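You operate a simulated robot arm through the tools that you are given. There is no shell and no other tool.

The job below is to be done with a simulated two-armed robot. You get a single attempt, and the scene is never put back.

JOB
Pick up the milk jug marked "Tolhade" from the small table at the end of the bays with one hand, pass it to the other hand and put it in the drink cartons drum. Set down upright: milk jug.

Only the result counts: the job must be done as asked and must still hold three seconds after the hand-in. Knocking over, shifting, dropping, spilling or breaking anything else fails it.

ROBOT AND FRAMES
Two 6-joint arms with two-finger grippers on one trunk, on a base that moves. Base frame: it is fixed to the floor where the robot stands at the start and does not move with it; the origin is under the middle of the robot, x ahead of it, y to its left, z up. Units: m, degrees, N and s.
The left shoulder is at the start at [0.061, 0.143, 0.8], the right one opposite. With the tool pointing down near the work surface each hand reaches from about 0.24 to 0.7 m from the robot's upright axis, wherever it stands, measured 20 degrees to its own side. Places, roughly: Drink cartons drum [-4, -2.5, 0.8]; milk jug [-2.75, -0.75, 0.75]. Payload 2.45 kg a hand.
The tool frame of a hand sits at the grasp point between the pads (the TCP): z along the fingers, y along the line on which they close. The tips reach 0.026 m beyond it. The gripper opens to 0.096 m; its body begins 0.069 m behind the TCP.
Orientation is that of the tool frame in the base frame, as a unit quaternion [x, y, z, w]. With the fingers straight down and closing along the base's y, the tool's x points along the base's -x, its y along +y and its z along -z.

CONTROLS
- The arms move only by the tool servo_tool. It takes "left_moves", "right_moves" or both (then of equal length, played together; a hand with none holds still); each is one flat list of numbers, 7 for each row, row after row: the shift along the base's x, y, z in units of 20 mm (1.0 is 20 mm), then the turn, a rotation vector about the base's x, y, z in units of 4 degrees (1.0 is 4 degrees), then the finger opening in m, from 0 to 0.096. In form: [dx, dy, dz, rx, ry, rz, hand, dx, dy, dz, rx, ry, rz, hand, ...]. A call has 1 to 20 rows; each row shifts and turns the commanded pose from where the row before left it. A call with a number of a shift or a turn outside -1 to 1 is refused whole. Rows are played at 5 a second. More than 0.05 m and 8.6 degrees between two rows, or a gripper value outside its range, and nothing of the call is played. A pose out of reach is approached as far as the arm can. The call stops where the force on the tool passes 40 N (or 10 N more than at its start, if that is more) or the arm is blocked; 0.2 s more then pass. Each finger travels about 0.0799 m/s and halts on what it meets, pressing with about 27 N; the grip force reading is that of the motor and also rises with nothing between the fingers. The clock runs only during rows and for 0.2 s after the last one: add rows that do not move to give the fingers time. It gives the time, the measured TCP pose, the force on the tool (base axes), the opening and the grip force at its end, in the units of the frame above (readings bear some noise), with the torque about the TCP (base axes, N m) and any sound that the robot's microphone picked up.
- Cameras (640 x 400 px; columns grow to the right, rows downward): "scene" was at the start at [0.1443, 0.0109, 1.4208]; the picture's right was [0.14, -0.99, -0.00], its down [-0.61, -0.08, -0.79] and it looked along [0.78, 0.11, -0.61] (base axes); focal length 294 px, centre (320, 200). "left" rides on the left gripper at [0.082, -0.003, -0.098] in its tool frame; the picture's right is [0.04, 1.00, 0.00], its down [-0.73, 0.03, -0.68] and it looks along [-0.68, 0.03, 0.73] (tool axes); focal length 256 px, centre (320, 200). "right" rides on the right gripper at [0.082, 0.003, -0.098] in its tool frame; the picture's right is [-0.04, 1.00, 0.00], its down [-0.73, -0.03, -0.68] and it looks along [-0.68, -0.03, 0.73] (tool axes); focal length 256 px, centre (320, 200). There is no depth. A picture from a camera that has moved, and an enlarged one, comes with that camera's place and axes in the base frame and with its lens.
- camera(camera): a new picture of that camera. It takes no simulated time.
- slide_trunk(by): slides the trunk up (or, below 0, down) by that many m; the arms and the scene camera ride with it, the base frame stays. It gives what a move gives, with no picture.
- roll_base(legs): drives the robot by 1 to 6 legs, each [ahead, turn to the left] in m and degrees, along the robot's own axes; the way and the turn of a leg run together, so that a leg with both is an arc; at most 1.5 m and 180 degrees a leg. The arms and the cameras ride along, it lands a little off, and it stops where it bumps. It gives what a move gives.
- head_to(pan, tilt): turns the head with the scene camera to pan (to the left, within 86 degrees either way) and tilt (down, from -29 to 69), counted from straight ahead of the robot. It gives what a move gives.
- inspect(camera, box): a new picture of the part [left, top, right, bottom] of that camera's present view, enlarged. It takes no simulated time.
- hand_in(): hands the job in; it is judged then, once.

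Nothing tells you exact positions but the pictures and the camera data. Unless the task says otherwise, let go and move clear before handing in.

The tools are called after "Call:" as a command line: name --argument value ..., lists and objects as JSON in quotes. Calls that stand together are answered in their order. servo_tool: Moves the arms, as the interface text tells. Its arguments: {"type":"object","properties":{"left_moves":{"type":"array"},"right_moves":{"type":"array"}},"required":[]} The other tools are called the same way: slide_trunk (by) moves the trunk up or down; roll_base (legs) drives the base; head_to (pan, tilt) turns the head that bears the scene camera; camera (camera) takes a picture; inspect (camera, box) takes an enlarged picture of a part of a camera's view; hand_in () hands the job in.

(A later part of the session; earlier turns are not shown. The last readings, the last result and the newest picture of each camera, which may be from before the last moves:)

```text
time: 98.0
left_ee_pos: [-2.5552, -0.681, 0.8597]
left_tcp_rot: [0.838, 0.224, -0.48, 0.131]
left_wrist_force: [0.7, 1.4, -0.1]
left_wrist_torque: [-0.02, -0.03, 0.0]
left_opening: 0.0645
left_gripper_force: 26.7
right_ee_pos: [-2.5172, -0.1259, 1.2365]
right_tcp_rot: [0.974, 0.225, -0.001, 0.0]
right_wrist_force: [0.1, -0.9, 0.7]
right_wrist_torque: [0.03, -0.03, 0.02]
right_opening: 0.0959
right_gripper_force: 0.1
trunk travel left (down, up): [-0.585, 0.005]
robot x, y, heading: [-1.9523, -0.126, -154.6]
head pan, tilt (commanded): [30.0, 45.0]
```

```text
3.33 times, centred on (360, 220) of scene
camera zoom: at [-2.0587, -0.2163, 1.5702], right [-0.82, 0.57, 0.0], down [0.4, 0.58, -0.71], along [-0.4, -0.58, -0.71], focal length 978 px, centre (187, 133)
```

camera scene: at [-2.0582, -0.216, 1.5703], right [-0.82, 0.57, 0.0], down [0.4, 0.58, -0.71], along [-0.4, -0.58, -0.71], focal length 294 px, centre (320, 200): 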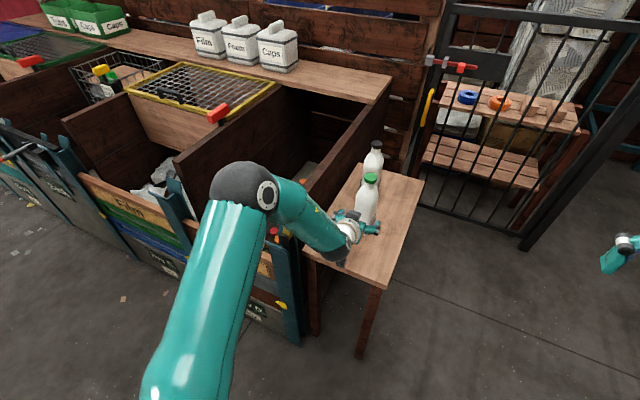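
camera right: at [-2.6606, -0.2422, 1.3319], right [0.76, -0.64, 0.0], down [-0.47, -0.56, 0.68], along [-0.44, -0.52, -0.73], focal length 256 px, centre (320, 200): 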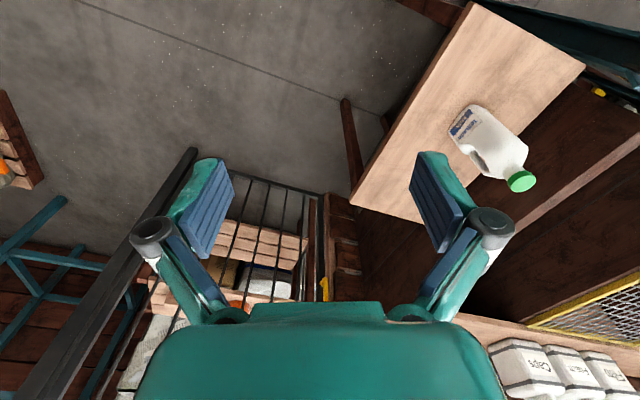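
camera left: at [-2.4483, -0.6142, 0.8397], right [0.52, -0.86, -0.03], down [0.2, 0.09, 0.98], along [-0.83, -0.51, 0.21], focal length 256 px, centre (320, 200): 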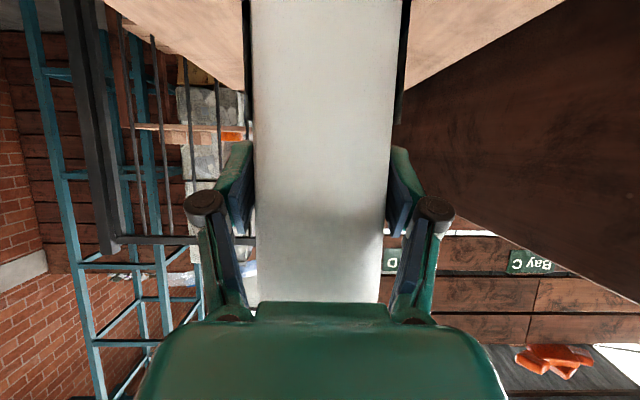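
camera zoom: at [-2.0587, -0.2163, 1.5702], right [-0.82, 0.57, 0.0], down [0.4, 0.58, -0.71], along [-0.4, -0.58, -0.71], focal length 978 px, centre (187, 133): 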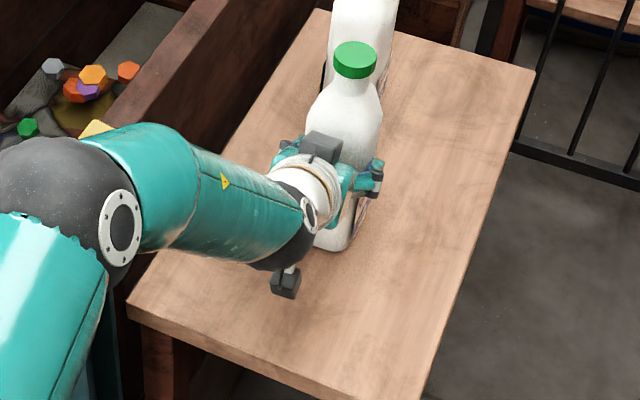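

Gripped at 0.0645 m with 27 N. I will lift slowly and check the weight.

Call:
servo_tool --left_moves '[0, 0, 0.3, 0, 0, 0, 0.0, 0, 0, 0.5, 0, 0, 0, 0.0, 0, 0, 0.5, 0, 0, 0, 0.0, 0, 0, 0.5, 0, 0, 0, 0.0, 0, 0, 0.5, 0, 0, 0, 0.0]'

Call:
inspect --camera "scene" --box '[310, 140, 410, 280]'

```text
time: 99.2
left_ee_pos: [-2.5557, -0.6805, 0.9065]
left_tcp_rot: [0.838, 0.224, -0.48, 0.131]
left_wrist_force: [0.5, 0.4, -0.5]
left_wrist_torque: [-0.01, -0.01, 0.03]
left_opening: 0.0646
left_gripper_force: 27.0
right_ee_pos: [-2.5176, -0.1254, 1.2361]
right_tcp_rot: [0.974, 0.225, -0.001, 0.001]
right_wrist_force: [0.5, 0.6, 0.3]
right_wrist_torque: [-0.03, 0.02, 0.0]
right_opening: 0.0957
right_gripper_force: 0.0
trunk travel left (down, up): [-0.585, 0.005]
robot x, y, heading: [-1.9575, -0.1224, -154.8]
head pan, tilt (commanded): [30.0, 45.0]
```

```text
2.86 times, centred on (360, 210) of scene
camera zoom: at [-2.0586, -0.2161, 1.5702], right [-0.82, 0.57, 0.0], down [0.4, 0.58, -0.71], along [-0.4, -0.58, -0.71], focal length 839 px, centre (206, 171)
```

zoom: 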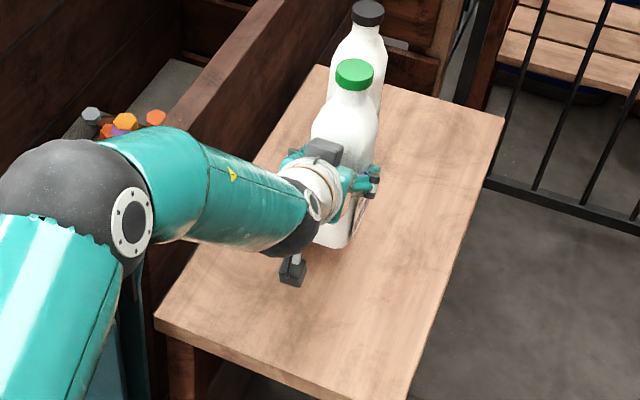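

The jug is up and very light (empty). I will lift it clear above the board and the other jug.

Call:
servo_tool --left_moves '[0, 0, 0.8, 0, 0, 0, 0.0, 0, 0, 0.8, 0, 0, 0, 0.0, 0, 0, 0.8, 0, 0, 0, 0.0, 0, 0, 0.8, 0, 0, 0, 0.0, 0, 0, 0.8, 0, 0, 0, 0.0, 0, 0, 0.8, 0, 0, 0, 0.0, 0, 0, 0.8, 0, 0, 0, 0.0, 0, 0, 0.8, 0, 0, 0, 0.0, 0, 0, 0.8, 0, 0, 0, 0.0, 0, 0, 0.8, 0, 0, 0, 0.0, 0, 0, 0.8, 0, 0, 0, 0.0, 0, 0, 0.8, 0, 0, 0, 0.0, 0, 0, 0.8, 0, 0, 0, 0.0]'

Call:
camera --camera "scene"

```text
time: 102.0
left_ee_pos: [-2.5554, -0.6788, 1.1145]
left_tcp_rot: [0.838, 0.223, -0.48, 0.131]
left_wrist_force: [-0.6, -1.0, -0.3]
left_wrist_torque: [-0.02, -0.01, -0.05]
left_opening: 0.0645
left_gripper_force: 27.0
right_ee_pos: [-2.5178, -0.1268, 1.2356]
right_tcp_rot: [0.974, 0.225, -0.001, 0.0]
right_wrist_force: [0.2, -0.6, -0.5]
right_wrist_torque: [0.02, -0.01, -0.01]
right_opening: 0.0959
right_gripper_force: 0.1
trunk travel left (down, up): [-0.585, 0.005]
robot x, y, heading: [-1.9541, -0.1196, -155.0]
head pan, tilt (commanded): [30.0, 45.0]
```

```text
taken
camera scene: at [-2.0584, -0.2161, 1.5703], right [-0.82, 0.57, 0.0], down [0.4, 0.58, -0.71], along [-0.4, -0.58, -0.71], focal length 294 px, centre (320, 200)
```

scene: 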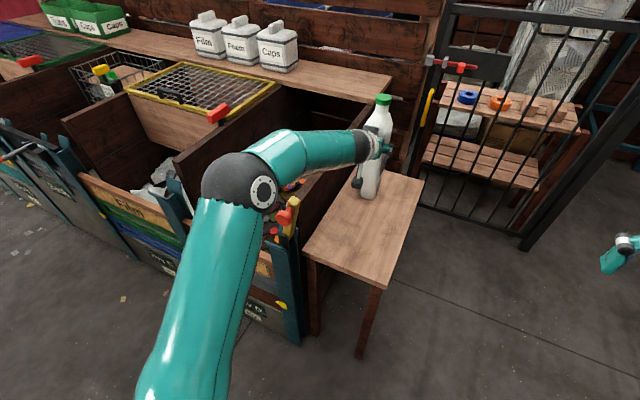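

The jug is held at about 1.01 m base height. I will bring it over the free floor to the right of the table in front of me, turning the hand to the right, so the right hand can take the neck from above.

Call:
servo_tool --left_moves '[0.14, 0.9, -0.05, 0, 0, -0.6, 0.0, 0.14, 0.9, -0.05, 0, 0, -0.6, 0.0, 0.14, 0.9, -0.05, 0, 0, -0.6, 0.0, 0.14, 0.9, -0.05, 0, 0, -0.6, 0.0, 0.14, 0.9, -0.05, 0, 0, -0.6, 0.0, 0.14, 0.9, -0.05, 0, 0, -0.6, 0.0, 0.14, 0.9, -0.05, 0, 0, -0.6, 0.0, 0.14, 0.9, -0.05, 0, 0, -0.6, 0.0, 0.14, 0.9, -0.05, 0, 0, -0.6, 0.0, 0.14, 0.9, -0.05, 0, 0, -0.6, 0.0, 0.14, 0.9, -0.05, 0, 0, -0.6, 0.0, 0.14, 0.9, -0.05, 0, 0, -0.6, 0.0]'

Call:
head_to --pan 0 --tilt 45

Call:
camera --camera "scene"

```text
time: 104.6
left_ee_pos: [-2.5281, -0.4545, 1.1128]
left_tcp_rot: [0.869, 0.009, -0.495, 0.009]
left_wrist_force: [-0.3, 0.7, 0.0]
left_wrist_torque: [-0.01, -0.02, 0.04]
left_opening: 0.0647
left_gripper_force: 27.4
left hand out of reach, approached as far as the arm can: row 11, 12
right_ee_pos: [-2.5179, -0.1264, 1.2356]
right_tcp_rot: [0.974, 0.225, -0.001, 0.0]
right_wrist_force: [-1.1, -0.5, 0.1]
right_wrist_torque: [0.0, -0.02, 0.02]
right_opening: 0.0961
right_gripper_force: 0.1
trunk travel left (down, up): [-0.585, 0.005]
robot x, y, heading: [-1.9532, -0.1236, -154.9]
head pan, tilt (commanded): [30.0, 45.0]
```

```text
time: 105.6
left_ee_pos: [-2.5275, -0.4548, 1.1118]
left_tcp_rot: [0.869, 0.009, -0.495, 0.01]
left_wrist_force: [0.4, 0.1, -1.0]
left_wrist_torque: [0.0, 0.02, 0.01]
left_opening: 0.0647
left_gripper_force: 26.9
right_ee_pos: [-2.5173, -0.1258, 1.2371]
right_tcp_rot: [0.974, 0.224, -0.001, 0.0]
right_wrist_force: [0.0, -0.5, -0.7]
right_wrist_torque: [0.0, 0.0, -0.02]
right_opening: 0.0961
right_gripper_force: 0.0
trunk travel left (down, up): [-0.585, 0.005]
robot x, y, heading: [-1.9526, -0.1215, -154.8]
head pan, tilt (commanded): [0.0, 45.0]
```

```text
taken
camera scene: at [-2.0857, -0.1842, 1.5702], right [-0.43, 0.9, 0.0], down [0.64, 0.3, -0.71], along [-0.64, -0.3, -0.71], focal length 294 px, centre (320, 200)
```

scene: 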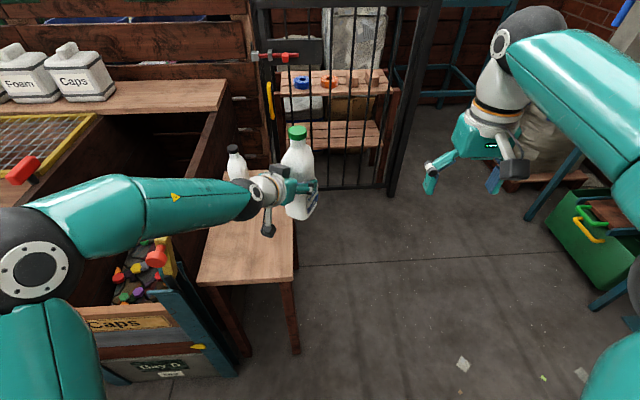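

The jug is now right of the table in front of me, about 0.68 m ahead. It must come nearer and lower for the right hand; I will try small steps backward, right and down.

Call:
servo_tool --left_moves '[0.2, 0.8, -0.8, 0, 0, 0, 0.0, 0.2, 0.8, -0.8, 0, 0, 0, 0.0, 0.2, 0.8, -0.8, 0, 0, 0, 0.0, 0.2, 0.8, -0.8, 0, 0, 0, 0.0]'

Call:
camera --camera "scene"

```text
time: 106.6
left_ee_pos: [-2.5142, -0.3871, 1.0518]
left_tcp_rot: [0.869, 0.01, -0.495, 0.01]
left_wrist_force: [-0.1, 0.1, -0.7]
left_wrist_torque: [-0.02, -0.02, -0.01]
left_opening: 0.0644
left_gripper_force: 26.8
left hand out of reach, approached as far as the arm can: row 2
right_ee_pos: [-2.5175, -0.1267, 1.2362]
right_tcp_rot: [0.974, 0.225, -0.001, 0.0]
right_wrist_force: [0.3, -0.6, -0.9]
right_wrist_torque: [0.01, -0.02, -0.03]
right_opening: 0.0958
right_gripper_force: 0.1
trunk travel left (down, up): [-0.585, 0.005]
robot x, y, heading: [-1.9538, -0.1223, -154.7]
head pan, tilt (commanded): [0.0, 45.0]
```

```text
taken
camera scene: at [-2.0862, -0.1839, 1.5702], right [-0.43, 0.9, 0.0], down [0.64, 0.3, -0.71], along [-0.64, -0.3, -0.71], focal length 294 px, centre (320, 200)
```

scene: 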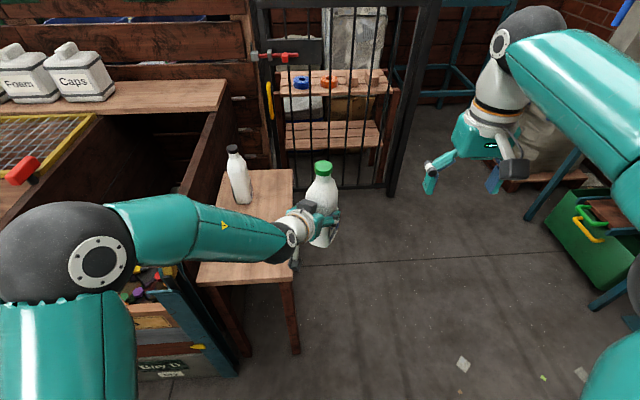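

That works. I will bring it further to the right and a little nearer, turning the hand a bit more to the right.

Call:
servo_tool --left_moves '[0.2, 0.9, -0.3, 0, 0, -0.6, 0.0, 0.2, 0.9, -0.3, 0, 0, -0.6, 0.0, 0.2, 0.9, -0.3, 0, 0, -0.6, 0.0, 0.2, 0.9, -0.3, 0, 0, -0.6, 0.0, 0.2, 0.9, -0.3, 0, 0, -0.6, 0.0, 0.2, 0.9, -0.3, 0, 0, -0.6, 0.0]'

Call:
camera --camera "scene"

```text
time: 108.0
left_ee_pos: [-2.5028, -0.2288, 1.0535]
left_tcp_rot: [0.863, -0.098, -0.492, -0.05]
left_wrist_force: [0.5, -0.3, -0.9]
left_wrist_torque: [0.02, 0.0, 0.02]
left_opening: 0.0645
left_gripper_force: 26.9
left hand out of reach, approached as far as the arm can: row 1, 2, 3, 4, 5, 6
right_ee_pos: [-2.5173, -0.1256, 1.2351]
right_tcp_rot: [0.974, 0.225, -0.001, 0.001]
right_wrist_force: [0.6, 0.8, -0.4]
right_wrist_torque: [0.01, -0.01, 0.0]
right_opening: 0.096
right_gripper_force: 0.0
trunk travel left (down, up): [-0.585, 0.005]
robot x, y, heading: [-1.9562, -0.1225, -155.1]
head pan, tilt (commanded): [0.0, 45.0]
```

```text
taken
camera scene: at [-2.0857, -0.1836, 1.5703], right [-0.43, 0.9, 0.0], down [0.64, 0.3, -0.71], along [-0.64, -0.3, -0.71], focal length 294 px, centre (320, 200)
```

scene: 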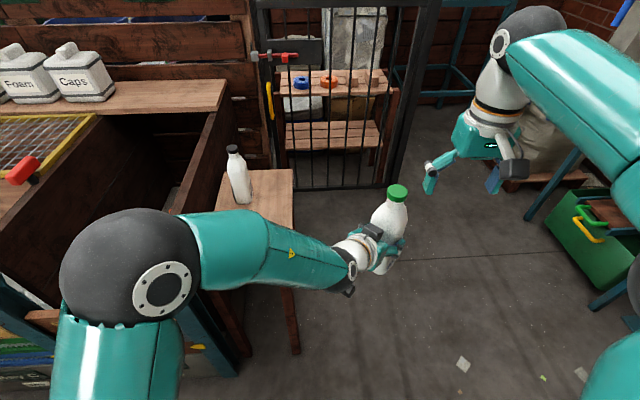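

The jug is upright in the left hand with its axis at about (-2.518,-0.226) and its cap top at about 1.184. I will bring the right hand, pointing down, above the cap.

Call:
servo_tool --right_moves '[0, -0.9, 0.1, 0, 0, 0, 0.096, 0, -0.9, 0.1, 0, 0, 0, 0.096, 0, -0.9, 0.1, 0, 0, 0, 0.096, 0, -0.9, 0.1, 0, 0, 0, 0.096]'

Call:
camera --camera "right"

Call:
camera --camera "scene"

```text
time: 109.0
left_ee_pos: [-2.504, -0.2289, 1.0532]
left_tcp_rot: [0.864, -0.098, -0.492, -0.051]
left_wrist_force: [-0.4, -0.5, -0.1]
left_wrist_torque: [-0.01, 0.0, -0.03]
left_opening: 0.0646
left_gripper_force: 26.6
right_ee_pos: [-2.5169, -0.1984, 1.2435]
right_tcp_rot: [0.974, 0.225, -0.001, 0.001]
right_wrist_force: [-0.5, 1.1, 0.4]
right_wrist_torque: [-0.02, -0.01, 0.0]
right_opening: 0.096
right_gripper_force: 0.0
trunk travel left (down, up): [-0.585, 0.005]
robot x, y, heading: [-1.9532, -0.122, -154.7]
head pan, tilt (commanded): [0.0, 45.0]
```

```text
taken
camera right: at [-2.4418, -0.1643, 1.3412], right [0.4, -0.92, 0.0], down [-0.67, -0.3, 0.68], along [-0.62, -0.27, -0.73], focal length 256 px, centre (320, 200)
```

right: 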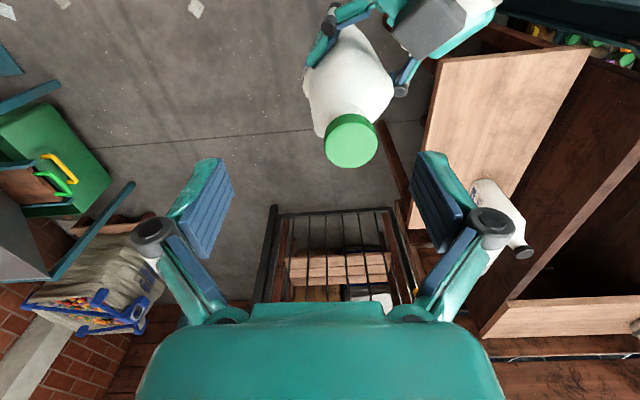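

```text
taken
camera scene: at [-2.0861, -0.1848, 1.5702], right [-0.43, 0.9, 0.0], down [0.64, 0.3, -0.71], along [-0.64, -0.3, -0.71], focal length 294 px, centre (320, 200)
```

scene: 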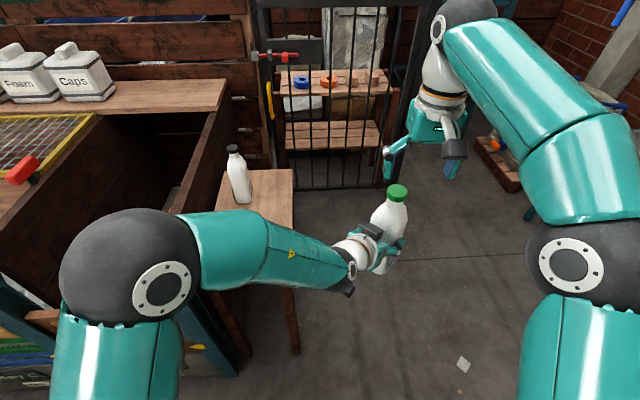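

Both views put the cap's centre at (-2.5225,-0.2257), top about 1.18. I will move the right hand right above it and check.

Call:
servo_tool --right_moves '[-0.14, -0.68, 0, 0, 0, 0, 0.096, -0.14, -0.68, 0, 0, 0, 0, 0.096, 0, 0, 0, 0, 0, 0, 0.096]'

Call:
camera --camera "right"

Call:
camera --camera "left"

Call:
inspect --camera "scene" --box '[330, 100, 480, 300]'

```text
time: 109.8
left_ee_pos: [-2.5042, -0.2287, 1.0532]
left_tcp_rot: [0.864, -0.099, -0.492, -0.052]
left_wrist_force: [-0.3, -0.4, -0.8]
left_wrist_torque: [0.03, 0.01, -0.03]
left_opening: 0.0645
left_gripper_force: 27.0
right_ee_pos: [-2.5223, -0.2261, 1.2449]
right_tcp_rot: [0.974, 0.225, -0.001, 0.0]
right_wrist_force: [-0.1, -0.6, 0.0]
right_wrist_torque: [0.0, 0.01, 0.02]
right_opening: 0.096
right_gripper_force: 0.0
trunk travel left (down, up): [-0.585, 0.005]
robot x, y, heading: [-1.9545, -0.1228, -154.7]
head pan, tilt (commanded): [0.0, 45.0]
```

```text
taken
camera right: at [-2.4465, -0.1904, 1.3418], right [0.4, -0.92, 0.0], down [-0.67, -0.29, 0.68], along [-0.62, -0.27, -0.73], focal length 256 px, centre (320, 200)
```

right: 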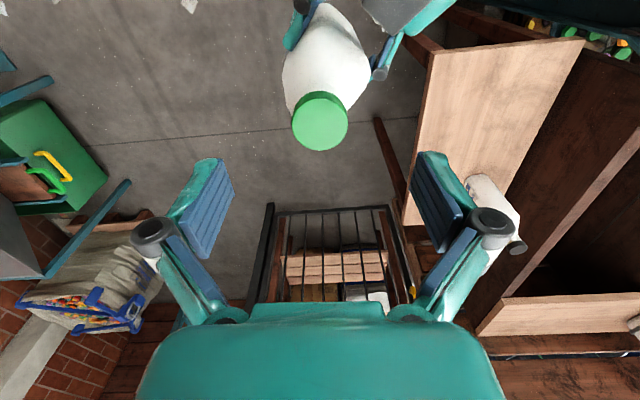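

```text
taken
camera left: at [-2.3788, -0.2539, 1.0338], right [-0.2, -0.98, -0.03], down [0.2, -0.07, 0.98], along [-0.96, 0.19, 0.21], focal length 256 px, centre (320, 200)
```

left: 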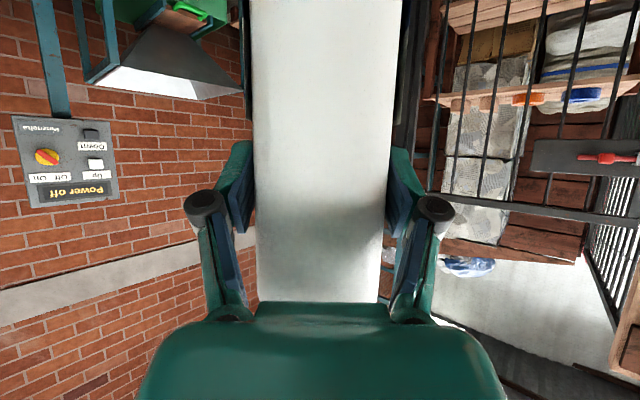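

```text
2.00 times, centred on (405, 200) of scene
camera zoom: at [-2.0857, -0.184, 1.5703], right [-0.43, 0.9, 0.0], down [0.64, 0.3, -0.71], along [-0.64, -0.3, -0.71], focal length 587 px, centre (150, 200)
```

zoom: 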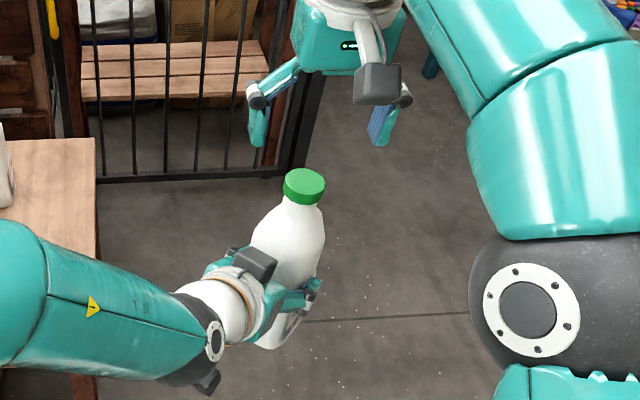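

The right hand is centred over the cap (cap top at about 1.175). I will lower it around the cap and check.

Call:
servo_tool --right_moves '[0, 0, -0.7, 0, 0, 0, 0.096, 0, 0, -0.7, 0, 0, 0, 0.096, 0, 0, -0.7, 0, 0, 0, 0.096, 0, 0, -0.7, 0, 0, 0, 0.096, 0, 0, -0.7, 0, 0, 0, 0.096, 0, 0, 0, 0, 0, 0, 0.096]'

Call:
camera --camera "right"

Call:
inspect --camera "scene" --box '[350, 130, 450, 260]'

```text
time: 111.2
left_ee_pos: [-2.5031, -0.2293, 1.0529]
left_tcp_rot: [0.864, -0.098, -0.492, -0.051]
left_wrist_force: [-0.2, 0.0, -0.5]
left_wrist_torque: [0.03, 0.02, -0.05]
left_opening: 0.0647
left_gripper_force: 26.4
right_ee_pos: [-2.5238, -0.2242, 1.1746]
right_tcp_rot: [0.974, 0.225, -0.001, 0.001]
right_wrist_force: [0.2, 0.1, -0.7]
right_wrist_torque: [0.0, 0.0, 0.03]
right_opening: 0.0961
right_gripper_force: 0.0
trunk travel left (down, up): [-0.585, 0.005]
robot x, y, heading: [-1.9567, -0.1215, -154.8]
head pan, tilt (commanded): [0.0, 45.0]
```

```text
taken
camera right: at [-2.4481, -0.19, 1.2715], right [0.4, -0.92, 0.0], down [-0.67, -0.29, 0.68], along [-0.62, -0.27, -0.73], focal length 256 px, centre (320, 200)
```

right: 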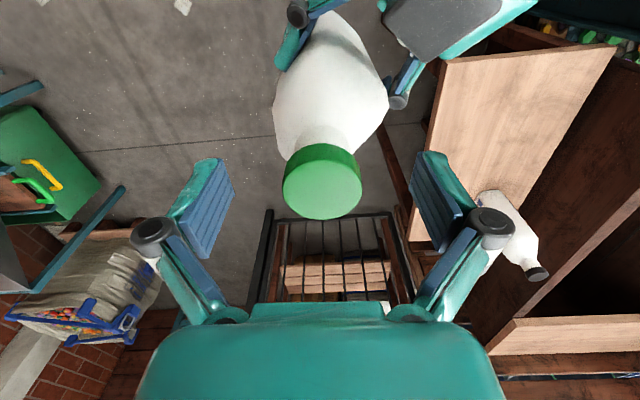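

```text
3.08 times, centred on (400, 195) of scene
camera zoom: at [-2.0857, -0.1841, 1.5703], right [-0.43, 0.9, 0.0], down [0.64, 0.3, -0.71], along [-0.64, -0.3, -0.71], focal length 903 px, centre (74, 215)
```

zoom: 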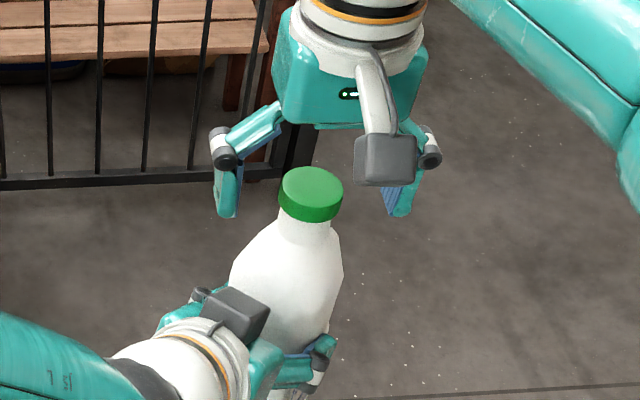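

The cap is centred between the fingers, with the pads' centre just at the cap top. I will go 6 mm lower and close the right hand on the cap.

Call:
servo_tool --right_moves '[0, 0, -0.3, 0, 0, 0, 0.096, 0, 0, 0, 0, 0, 0, 0.07, 0, 0, 0, 0, 0, 0, 0.05, 0, 0, 0, 0, 0, 0, 0.035, 0, 0, 0, 0, 0, 0, 0.0, 0, 0, 0, 0, 0, 0, 0.0, 0, 0, 0, 0, 0, 0, 0.0]'

Call:
camera --camera "right"

Call:
inspect --camera "scene" --box '[350, 130, 450, 260]'

```text
time: 112.8
left_ee_pos: [-2.5034, -0.2299, 1.0534]
left_tcp_rot: [0.864, -0.098, -0.491, -0.051]
left_wrist_force: [-0.9, 1.4, -6.6]
left_wrist_torque: [-0.05, -0.2, -0.06]
left_opening: 0.0646
left_gripper_force: 27.2
right_ee_pos: [-2.5222, -0.2241, 1.1689]
right_tcp_rot: [0.974, 0.226, 0.0, 0.001]
right_wrist_force: [2.6, -0.3, 5.7]
right_wrist_torque: [-0.12, -0.1, 0.07]
right_opening: 0.0361
right_gripper_force: 27.1
trunk travel left (down, up): [-0.585, 0.005]
robot x, y, heading: [-1.956, -0.1184, -154.7]
head pan, tilt (commanded): [0.0, 45.0]
```

```text
taken
camera right: at [-2.4479, -0.1908, 1.2654], right [0.4, -0.92, 0.0], down [-0.67, -0.29, 0.68], along [-0.62, -0.28, -0.73], focal length 256 px, centre (320, 200)
```

right: 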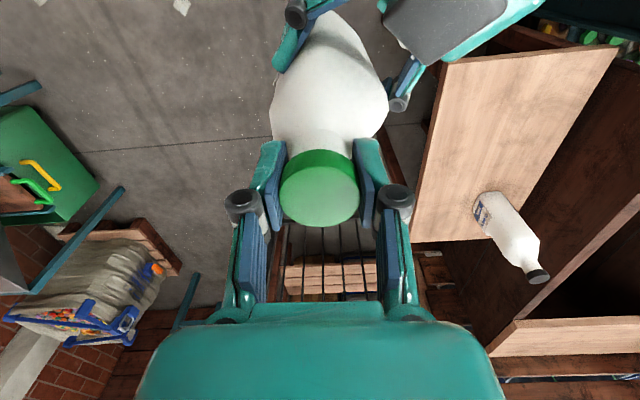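

```text
3.08 times, centred on (400, 195) of scene
camera zoom: at [-2.0858, -0.1841, 1.5702], right [-0.43, 0.9, 0.0], down [0.64, 0.3, -0.71], along [-0.64, -0.3, -0.71], focal length 903 px, centre (74, 215)
```

zoom: 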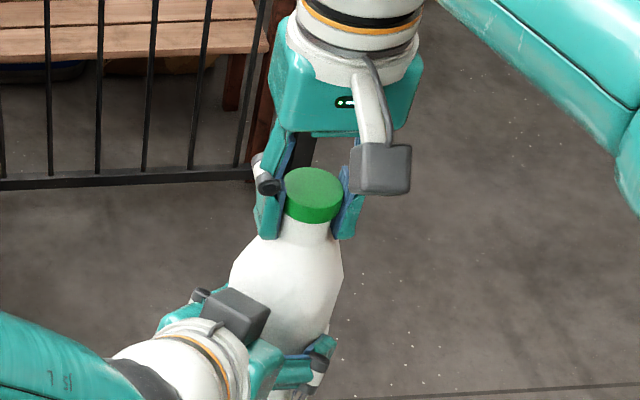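

The right hand holds the cap (0.036 m, 27 N). I will now open the left hand while both hold still.

Call:
servo_tool --left_moves '[0, 0, 0, 0, 0, 0, 0.07, 0, 0, 0, 0, 0, 0, 0.08, 0, 0, 0, 0, 0, 0, 0.096, 0, 0, 0, 0, 0, 0, 0.096, 0, 0, 0, 0, 0, 0, 0.096]' --right_moves '[0, 0, 0, 0, 0, 0, 0.0, 0, 0, 0, 0, 0, 0, 0.0, 0, 0, 0, 0, 0, 0, 0.0, 0, 0, 0, 0, 0, 0, 0.0, 0, 0, 0, 0, 0, 0, 0.0]'

Call:
camera --camera "right"

Call:
inspect --camera "scene" --box '[340, 130, 460, 290]'

Call:
camera --camera "left"

```text
time: 114.0
left_ee_pos: [-2.5037, -0.2301, 1.0532]
left_tcp_rot: [0.863, -0.098, -0.492, -0.05]
left_wrist_force: [-0.1, -0.5, -0.3]
left_wrist_torque: [0.0, -0.02, 0.01]
left_opening: 0.096
left_gripper_force: 0.0
right_ee_pos: [-2.523, -0.2256, 1.1681]
right_tcp_rot: [0.974, 0.225, 0.0, 0.0]
right_wrist_force: [-0.2, 0.4, 0.9]
right_wrist_torque: [0.0, -0.01, -0.01]
right_opening: 0.0358
right_gripper_force: 26.7
trunk travel left (down, up): [-0.585, 0.005]
robot x, y, heading: [-1.9551, -0.1256, -154.8]
head pan, tilt (commanded): [0.0, 45.0]
```

```text
taken
camera right: at [-2.448, -0.1907, 1.2652], right [0.4, -0.92, 0.0], down [-0.67, -0.29, 0.68], along [-0.62, -0.27, -0.73], focal length 256 px, centre (320, 200)
```

right: 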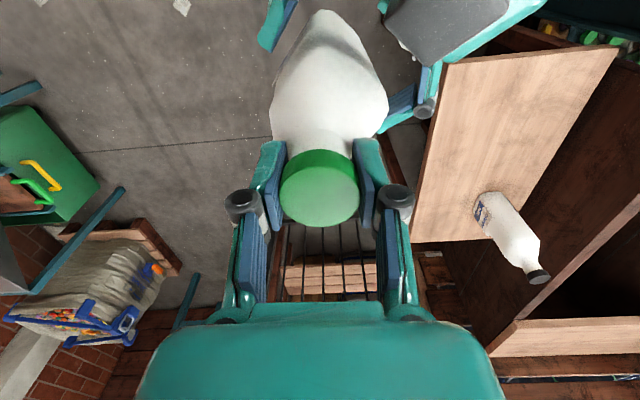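

```text
2.50 times, centred on (400, 210) of scene
camera zoom: at [-2.0858, -0.1841, 1.5702], right [-0.43, 0.9, 0.0], down [0.64, 0.3, -0.71], along [-0.64, -0.3, -0.71], focal length 734 px, centre (120, 175)
```

zoom: 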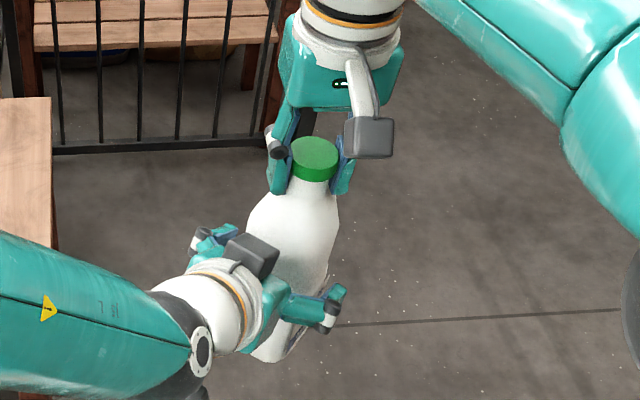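

```text
taken
camera left: at [-2.3789, -0.2541, 1.0337], right [-0.2, -0.98, -0.03], down [0.2, -0.07, 0.98], along [-0.96, 0.19, 0.21], focal length 256 px, centre (320, 200)
```

left: 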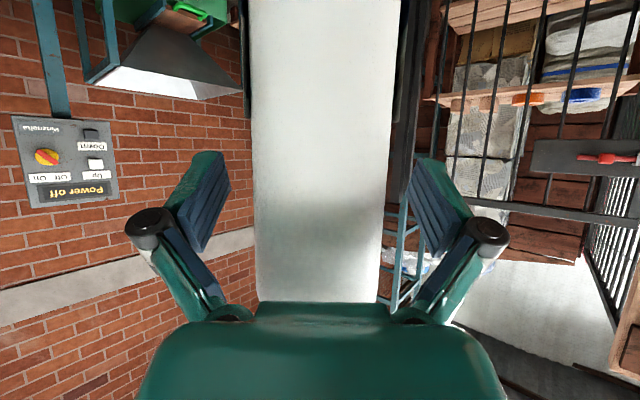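

The right hand alone now holds the jug; the left fingers are open. I will move the right hand with the jug forward, out of the left fingers.

Call:
servo_tool --right_moves '[-0.6, 0.13, 0, 0, 0, 0, 0.0, -0.6, 0.13, -0.3, 0, 0, 0, 0.0, -0.6, 0.13, -0.6, 0, 0, 0, 0.0, -0.6, 0.13, -0.8, 0, 0, 0, 0.0, -0.6, 0.13, -0.6, 0, 0, 0, 0.0]'

Call:
inspect --camera "scene" --box '[340, 130, 460, 290]'

Call:
camera --camera "left"

```text
time: 115.2
left_ee_pos: [-2.5049, -0.2296, 1.0526]
left_tcp_rot: [0.863, -0.099, -0.493, -0.052]
left_wrist_force: [0.5, -0.3, -0.3]
left_wrist_torque: [-0.01, -0.02, 0.02]
left_opening: 0.096
left_gripper_force: 0.0
right_ee_pos: [-2.5827, -0.2129, 1.1233]
right_tcp_rot: [0.974, 0.225, -0.001, 0.0]
right_wrist_force: [0.1, 0.6, 0.2]
right_wrist_torque: [0.0, -0.01, -0.02]
right_opening: 0.0357
right_gripper_force: 26.8
trunk travel left (down, up): [-0.585, 0.005]
robot x, y, heading: [-1.9538, -0.1242, -154.7]
head pan, tilt (commanded): [0.0, 45.0]
```

```text
2.50 times, centred on (400, 210) of scene
camera zoom: at [-2.0866, -0.1843, 1.5702], right [-0.43, 0.9, 0.0], down [0.64, 0.3, -0.71], along [-0.64, -0.3, -0.71], focal length 734 px, centre (120, 175)
```

zoom: 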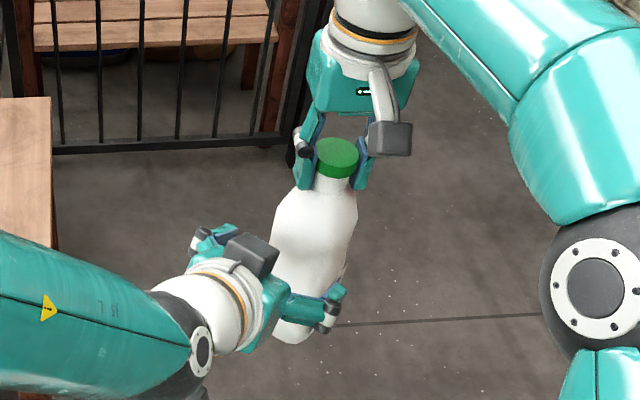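

```text
taken
camera left: at [-2.3794, -0.2542, 1.0335], right [-0.2, -0.98, -0.03], down [0.2, -0.07, 0.98], along [-0.96, 0.19, 0.21], focal length 256 px, centre (320, 200)
```

left: 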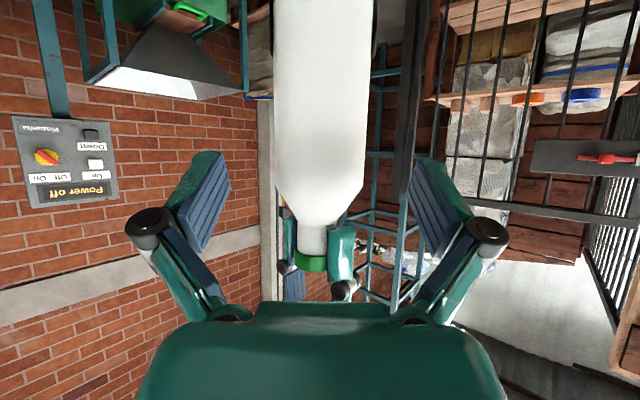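

The jug has left the left fingers with a small gap. I will move the left hand away to the left and slightly up.

Call:
servo_tool --left_moves '[0.35, -0.8, 0.3, 0, 0, 0, 0.096, 0.35, -0.8, 0.3, 0, 0, 0, 0.096, 0.35, -0.8, 0.3, 0, 0, 0, 0.096, 0.35, -0.8, 0.3, 0, 0, 0, 0.096, 0.35, -0.8, 0.3, 0, 0, 0, 0.096, 0.35, -0.8, 0.3, 0, 0, 0, 0.096, 0.35, -0.8, 0.3, 0, 0, 0, 0.096]'

Call:
camera --camera "scene"

```text
time: 116.8
left_ee_pos: [-2.4601, -0.2904, 1.1369]
left_tcp_rot: [0.863, -0.099, -0.492, -0.051]
left_wrist_force: [0.1, 0.0, 0.0]
left_wrist_torque: [0.01, 0.04, 0.01]
left_opening: 0.096
left_gripper_force: 0.0
left hand out of reach, approached as far as the arm can: row 1, 2, 3, 4, 5, 6, 7
right_ee_pos: [-2.5818, -0.2133, 1.1227]
right_tcp_rot: [0.974, 0.225, -0.001, 0.0]
right_wrist_force: [-0.5, -0.7, 0.1]
right_wrist_torque: [-0.03, -0.02, 0.03]
right_opening: 0.0357
right_gripper_force: 27.2
trunk travel left (down, up): [-0.585, 0.005]
robot x, y, heading: [-1.9534, -0.1268, -154.9]
head pan, tilt (commanded): [0.0, 45.0]
```

```text
taken
camera scene: at [-2.0854, -0.1843, 1.5703], right [-0.43, 0.9, 0.0], down [0.64, 0.3, -0.71], along [-0.64, -0.3, -0.71], focal length 294 px, centre (320, 200)
```

scene: 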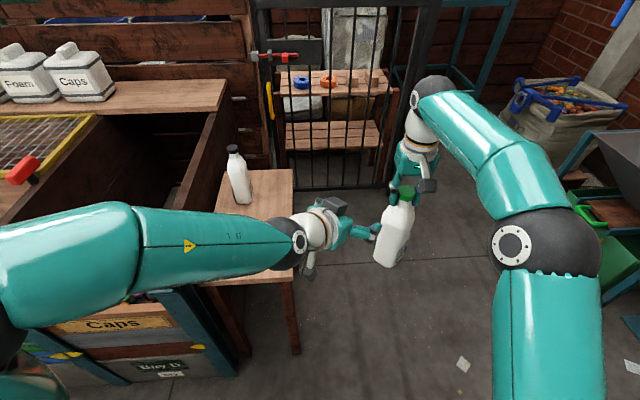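

The left hand is clear of the jug. I will move it further left and turn it back forward.

Call:
servo_tool --left_moves '[-0.1, -0.9, 0.1, 0, 0, 0.5, 0.096, -0.1, -0.9, 0.1, 0, 0, 0.9, 0.096, -0.1, -0.9, 0.1, 0, 0, 0.9, 0.096, -0.1, -0.9, 0.1, 0, 0, 0.9, 0.096, -0.1, -0.9, 0.1, 0, 0, 0.9, 0.096, -0.1, -0.9, 0.1, 0, 0, 0.9, 0.096, -0.1, -0.9, 0.1, 0, 0, 0.9, 0.096, -0.1, -0.9, 0.1, 0, 0, 0.9, 0.096, -0.1, -0.9, 0.1, 0, 0, 0.9, 0.096, -0.1, -0.9, 0.1, 0, 0, 0.9, 0.096]'

Call:
camera --camera "scene"

```text
time: 119.0
left_ee_pos: [-2.4803, -0.4708, 1.1569]
left_tcp_rot: [0.853, 0.159, -0.488, 0.093]
left_wrist_force: [-0.1, -0.4, -0.7]
left_wrist_torque: [0.0, -0.07, 0.01]
left_opening: 0.0959
left_gripper_force: 0.0
right_ee_pos: [-2.5841, -0.2123, 1.1214]
right_tcp_rot: [0.974, 0.225, -0.001, 0.0]
right_wrist_force: [-0.2, 0.2, -0.4]
right_wrist_torque: [0.04, 0.0, 0.01]
right_opening: 0.0361
right_gripper_force: 27.0
trunk travel left (down, up): [-0.585, 0.005]
robot x, y, heading: [-1.9537, -0.1255, -154.9]
head pan, tilt (commanded): [0.0, 45.0]
```

```text
taken
camera scene: at [-2.0861, -0.1844, 1.5702], right [-0.43, 0.9, 0.0], down [0.64, 0.3, -0.71], along [-0.64, -0.3, -0.71], focal length 294 px, centre (320, 200)
```

scene: 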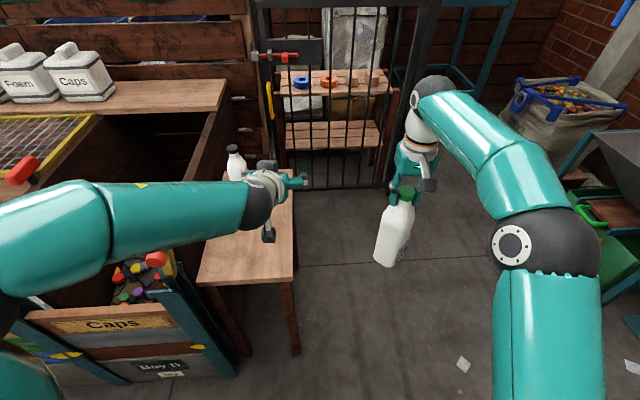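

I will now turn the left hand back to pointing down and bring it to its side, clear of everything.

Call:
servo_tool --left_moves '[0.3, -0.6, 0.3, 0.363, -0.932, 0, 0.096, 0.3, -0.6, 0.3, 0.363, -0.932, 0, 0.096, 0.3, -0.6, 0.3, 0.363, -0.932, 0, 0.096, 0.4, -0.5, 0.2, 0.363, -0.932, 0, 0.096, 0.5, -0.4, 0.2, 0.363, -0.932, 0, 0.096, 0.5, -0.4, 0.2, 0.363, -0.932, 0, 0.096, 0.6, -0.3, 0.1, 0.363, -0.932, 0, 0.096, 0.6, -0.3, 0.1, 0.363, -0.932, 0, 0.096, 0.6, -0.3, 0.1, 0.363, -0.932, 0, 0.096, 0.6, -0.3, 0, 0.363, -0.932, 0, 0.096, 0.6, -0.3, 0, 0.363, -0.932, 0, 0.096, 0.6, -0.3, 0, 0.363, -0.932, 0, 0.096, 0.6, -0.3, 0, 0.363, -0.932, 0, 0.096, 0.6, -0.3, 0, 0.363, -0.932, 0, 0.096, 0.6, -0.3, 0, 0.363, -0.932, 0, 0.096]'

Call:
camera --camera "scene"

```text
time: 122.2
left_ee_pos: [-2.3271, -0.5879, 1.1925]
left_tcp_rot: [0.983, 0.183, 0.003, -0.001]
left_wrist_force: [0.0, -0.3, 0.5]
left_wrist_torque: [-0.01, -0.05, 0.02]
left_opening: 0.0959
left_gripper_force: 0.0
right_ee_pos: [-2.584, -0.2122, 1.1221]
right_tcp_rot: [0.974, 0.225, -0.001, 0.0]
right_wrist_force: [-0.4, 0.2, 0.1]
right_wrist_torque: [-0.01, -0.01, -0.02]
right_opening: 0.0359
right_gripper_force: 26.5
trunk travel left (down, up): [-0.585, 0.005]
robot x, y, heading: [-1.9547, -0.1232, -154.6]
head pan, tilt (commanded): [0.0, 45.0]
```

```text
taken
camera scene: at [-2.0861, -0.1845, 1.5702], right [-0.43, 0.9, 0.0], down [0.64, 0.3, -0.71], along [-0.64, -0.3, -0.71], focal length 294 px, centre (320, 200)
```

scene: 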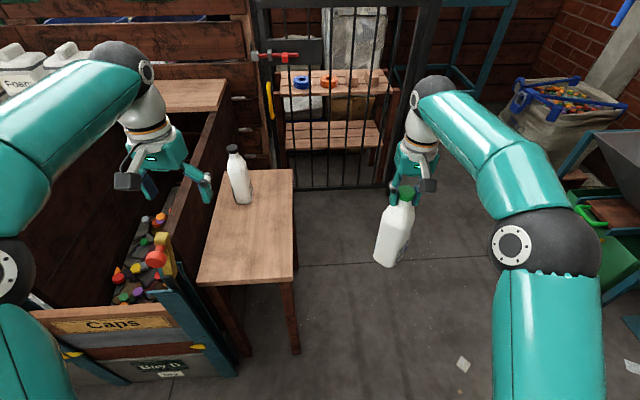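

The right hand holds the jug upright, the left is parked. I will draw the right hand in closer to the body before driving.

Call:
servo_tool --right_moves '[0.7, 0.6, 0.2, 0, 0, 0, 0.0, 0.7, 0.6, 0.2, 0, 0, 0, 0.0, 0.7, 0.6, 0.2, 0, 0, 0, 0.0, 0.7, 0.6, 0.2, 0, 0, 0, 0.0, 0.7, 0.6, 0.2, 0, 0, 0, 0.0, 0.7, 0.6, 0.2, 0, 0, 0, 0.0, 0.7, 0.6, 0.2, 0, 0, 0, 0.0, 0.7, 0.6, 0.2, 0, 0, 0, 0.0]'

Call:
roll_base --legs '[[0, 45]]'

Call:
head_to --pan 45 --tilt 25

Call:
camera --camera "scene"

Call:
camera --camera "right"

```text
time: 124.0
left_ee_pos: [-2.327, -0.5872, 1.1937]
left_tcp_rot: [0.983, 0.182, 0.002, -0.001]
left_wrist_force: [-0.1, 0.4, -0.3]
left_wrist_torque: [-0.02, 0.01, 0.01]
left_opening: 0.0964
left_gripper_force: 0.0
right_ee_pos: [-2.4713, -0.1162, 1.1561]
right_tcp_rot: [0.974, 0.225, -0.001, 0.0]
right_wrist_force: [0.2, 1.2, 0.1]
right_wrist_torque: [-0.01, 0.02, 0.02]
right_opening: 0.0358
right_gripper_force: 27.0
trunk travel left (down, up): [-0.585, 0.005]
robot x, y, heading: [-1.9531, -0.1251, -154.5]
head pan, tilt (commanded): [0.0, 45.0]
```

```text
time: 126.7
left_ee_pos: [-1.8873, -0.7138, 1.1932]
left_tcp_rot: [0.838, 0.546, 0.002, -0.002]
left_wrist_force: [-0.1, -1.0, -0.5]
left_wrist_torque: [-0.02, 0.0, 0.01]
left_opening: 0.096
left_gripper_force: 0.1
right_ee_pos: [-2.3229, -0.4841, 1.1554]
right_tcp_rot: [0.813, 0.582, 0.0, 0.0]
right_wrist_force: [-0.2, 0.3, -0.5]
right_wrist_torque: [0.05, 0.0, 0.01]
right_opening: 0.036
right_gripper_force: 27.0
trunk travel left (down, up): [-0.585, 0.005]
robot x, y, heading: [-1.9865, -0.1082, -109.6]
head pan, tilt (commanded): [0.0, 45.0]
```

```text
time: 127.8
left_ee_pos: [-1.887, -0.7139, 1.1937]
left_tcp_rot: [0.837, 0.547, 0.002, -0.001]
left_wrist_force: [0.4, -0.2, 0.6]
left_wrist_torque: [0.01, -0.01, -0.02]
left_opening: 0.0961
left_gripper_force: 0.2
right_ee_pos: [-2.3234, -0.4836, 1.1559]
right_tcp_rot: [0.813, 0.582, -0.001, 0.0]
right_wrist_force: [-0.4, 0.2, -0.2]
right_wrist_torque: [-0.01, -0.03, 0.02]
right_opening: 0.036
right_gripper_force: 26.6
trunk travel left (down, up): [-0.585, 0.005]
robot x, y, heading: [-1.9877, -0.1112, -109.7]
head pan, tilt (commanded): [45.0, 25.0]
```

```text
taken
camera scene: at [-1.9693, -0.2524, 1.6008], right [-0.9, -0.43, 0.0], down [-0.18, 0.38, -0.91], along [0.39, -0.82, -0.42], focal length 294 px, centre (320, 200)
```

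scene: 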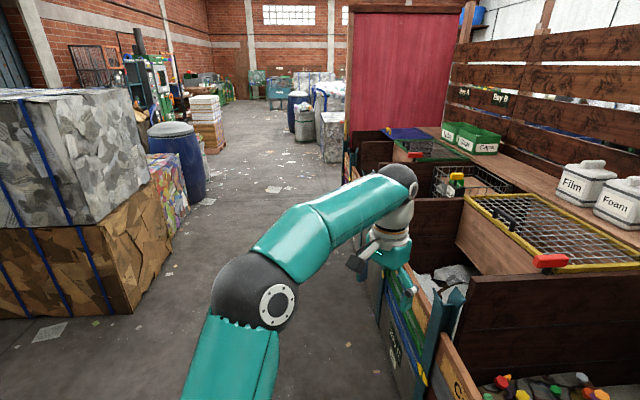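

```text
taken
camera right: at [-2.2932, -0.4065, 1.2534], right [0.93, -0.36, 0.0], down [-0.26, -0.68, 0.68], along [-0.24, -0.63, -0.73], focal length 256 px, centre (320, 200)
```

right: 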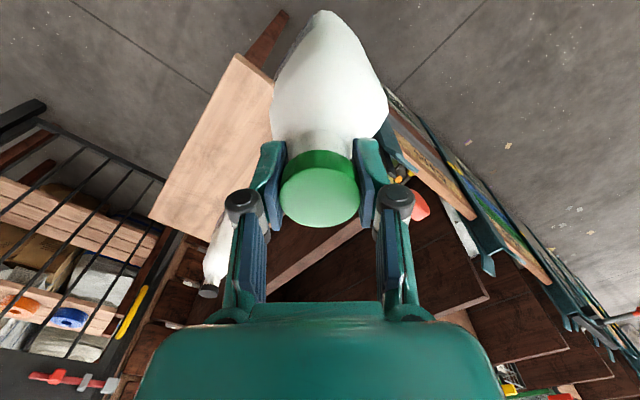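

The jug rides steadily. The aisle along the bays (heading about -60) is open, so I will turn further left and drive along it.

Call:
roll_base --legs '[[0, 59]]'

Call:
head_to --pan 0 --tilt 25

Call:
camera --camera "scene"

```text
time: 131.1
left_ee_pos: [-1.4218, -0.3349, 1.1925]
left_tcp_rot: [0.463, 0.887, 0.002, -0.003]
left_wrist_force: [0.3, -0.1, 0.5]
left_wrist_torque: [-0.01, 0.01, -0.02]
left_opening: 0.096
left_gripper_force: 0.0
right_ee_pos: [-1.8441, -0.5889, 1.1556]
right_tcp_rot: [0.423, 0.906, -0.001, 0.002]
right_wrist_force: [-0.4, -0.1, -1.2]
right_wrist_torque: [-0.01, 0.0, 0.01]
right_opening: 0.0358
right_gripper_force: 26.9
trunk travel left (down, up): [-0.585, 0.005]
robot x, y, heading: [-2.0304, -0.1382, -51.1]
head pan, tilt (commanded): [45.0, 25.0]
```

```text
time: 132.2
left_ee_pos: [-1.4216, -0.3335, 1.1935]
left_tcp_rot: [0.462, 0.887, 0.001, -0.002]
left_wrist_force: [-0.3, -0.2, 0.0]
left_wrist_torque: [0.01, 0.01, 0.0]
left_opening: 0.0959
left_gripper_force: 0.0
right_ee_pos: [-1.8446, -0.5882, 1.1572]
right_tcp_rot: [0.423, 0.906, 0.0, 0.001]
right_wrist_force: [0.5, 1.0, 0.5]
right_wrist_torque: [0.03, 0.02, 0.0]
right_opening: 0.0359
right_gripper_force: 26.9
trunk travel left (down, up): [-0.585, 0.005]
robot x, y, heading: [-2.0262, -0.1369, -51.0]
head pan, tilt (commanded): [0.0, 25.0]
```

```text
taken
camera scene: at [-1.9322, -0.2566, 1.6008], right [-0.78, -0.63, 0.0], down [-0.27, 0.33, -0.91], along [0.57, -0.71, -0.42], focal length 294 px, centre (320, 200)
```

scene: 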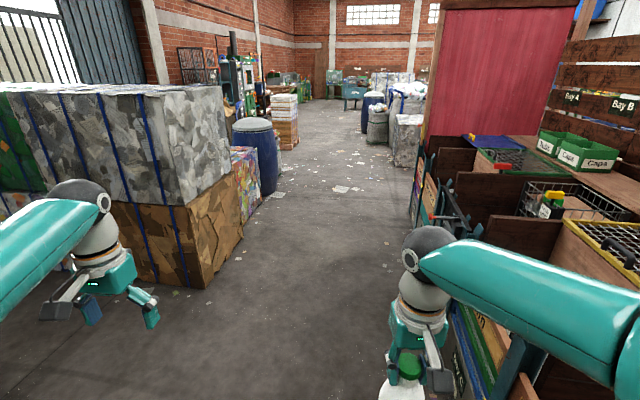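

The aisle ahead is clear. I will drive 1.4 m along it.

Call:
roll_base --legs '[[1.4, 0]]'

Call:
camera --camera "scene"

Call:
camera --camera "right"

```text
time: 139.3
left_ee_pos: [-0.56, -1.4275, 1.1936]
left_tcp_rot: [0.467, 0.884, 0.002, -0.002]
left_wrist_force: [-0.1, -1.4, 0.5]
left_wrist_torque: [0.01, 0.0, 0.04]
left_opening: 0.0964
left_gripper_force: 0.0
right_ee_pos: [-0.9863, -1.6757, 1.1567]
right_tcp_rot: [0.428, 0.904, -0.001, 0.001]
right_wrist_force: [-0.9, -0.3, -0.1]
right_wrist_torque: [-0.01, 0.02, -0.03]
right_opening: 0.0355
right_gripper_force: 26.8
trunk travel left (down, up): [-0.585, 0.005]
robot x, y, heading: [-1.1589, -1.2261, -51.7]
head pan, tilt (commanded): [0.0, 25.0]
```

```text
taken
camera scene: at [-1.0699, -1.3447, 1.6008], right [-0.79, -0.62, 0.0], down [-0.26, 0.33, -0.91], along [0.56, -0.71, -0.42], focal length 294 px, centre (320, 200)
```

scene: 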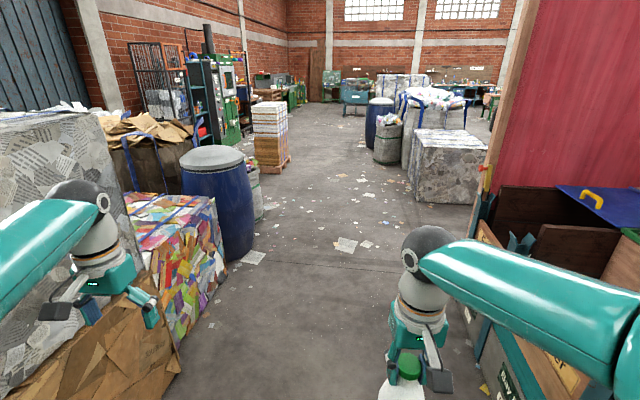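

```text
taken
camera right: at [-1.0346, -1.6102, 1.2538], right [0.8, 0.6, 0.0], down [0.44, -0.59, 0.68], along [0.41, -0.54, -0.73], focal length 256 px, centre (320, 200)
```

right: 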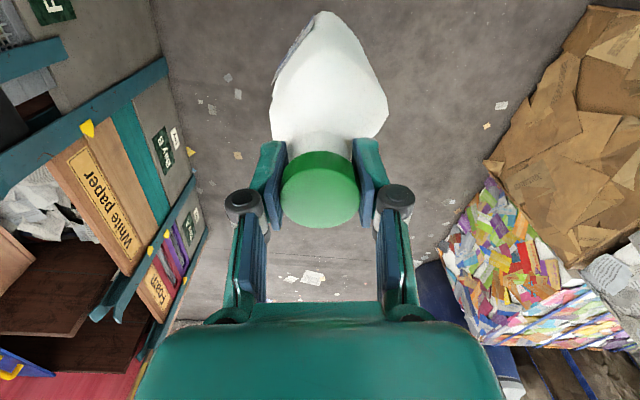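

The bays end near the red panel ahead on the right; silver bales and drums stand beyond it. I will look to the right to see the gap past the panel.

Call:
head_to --pan -30 --tilt 25

Call:
camera --camera "scene"

```text
time: 140.2
left_ee_pos: [-0.5612, -1.4271, 1.1944]
left_tcp_rot: [0.467, 0.884, 0.001, -0.003]
left_wrist_force: [-0.3, 0.7, 0.5]
left_wrist_torque: [-0.02, 0.02, 0.01]
left_opening: 0.0958
left_gripper_force: 0.0
right_ee_pos: [-0.9864, -1.677, 1.1576]
right_tcp_rot: [0.428, 0.904, 0.0, 0.0]
right_wrist_force: [-0.4, -0.1, 0.5]
right_wrist_torque: [0.03, 0.0, 0.0]
right_opening: 0.0358
right_gripper_force: 26.7
trunk travel left (down, up): [-0.585, 0.005]
robot x, y, heading: [-1.1623, -1.2217, -51.7]
head pan, tilt (commanded): [-30.0, 25.0]
```

```text
taken
camera scene: at [-1.1139, -1.3632, 1.6008], right [-0.99, -0.14, 0.0], down [-0.06, 0.42, -0.91], along [0.13, -0.9, -0.42], focal length 294 px, centre (320, 200)
```

scene: 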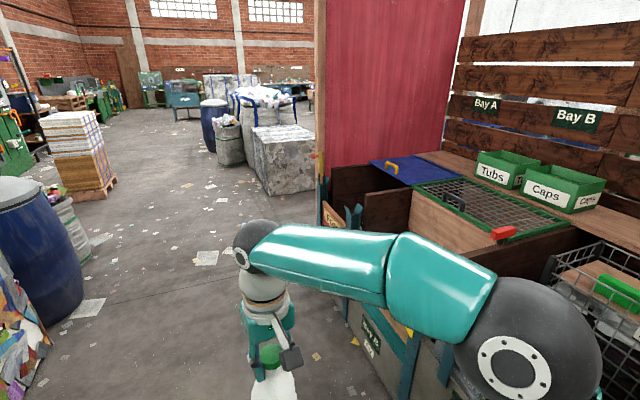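

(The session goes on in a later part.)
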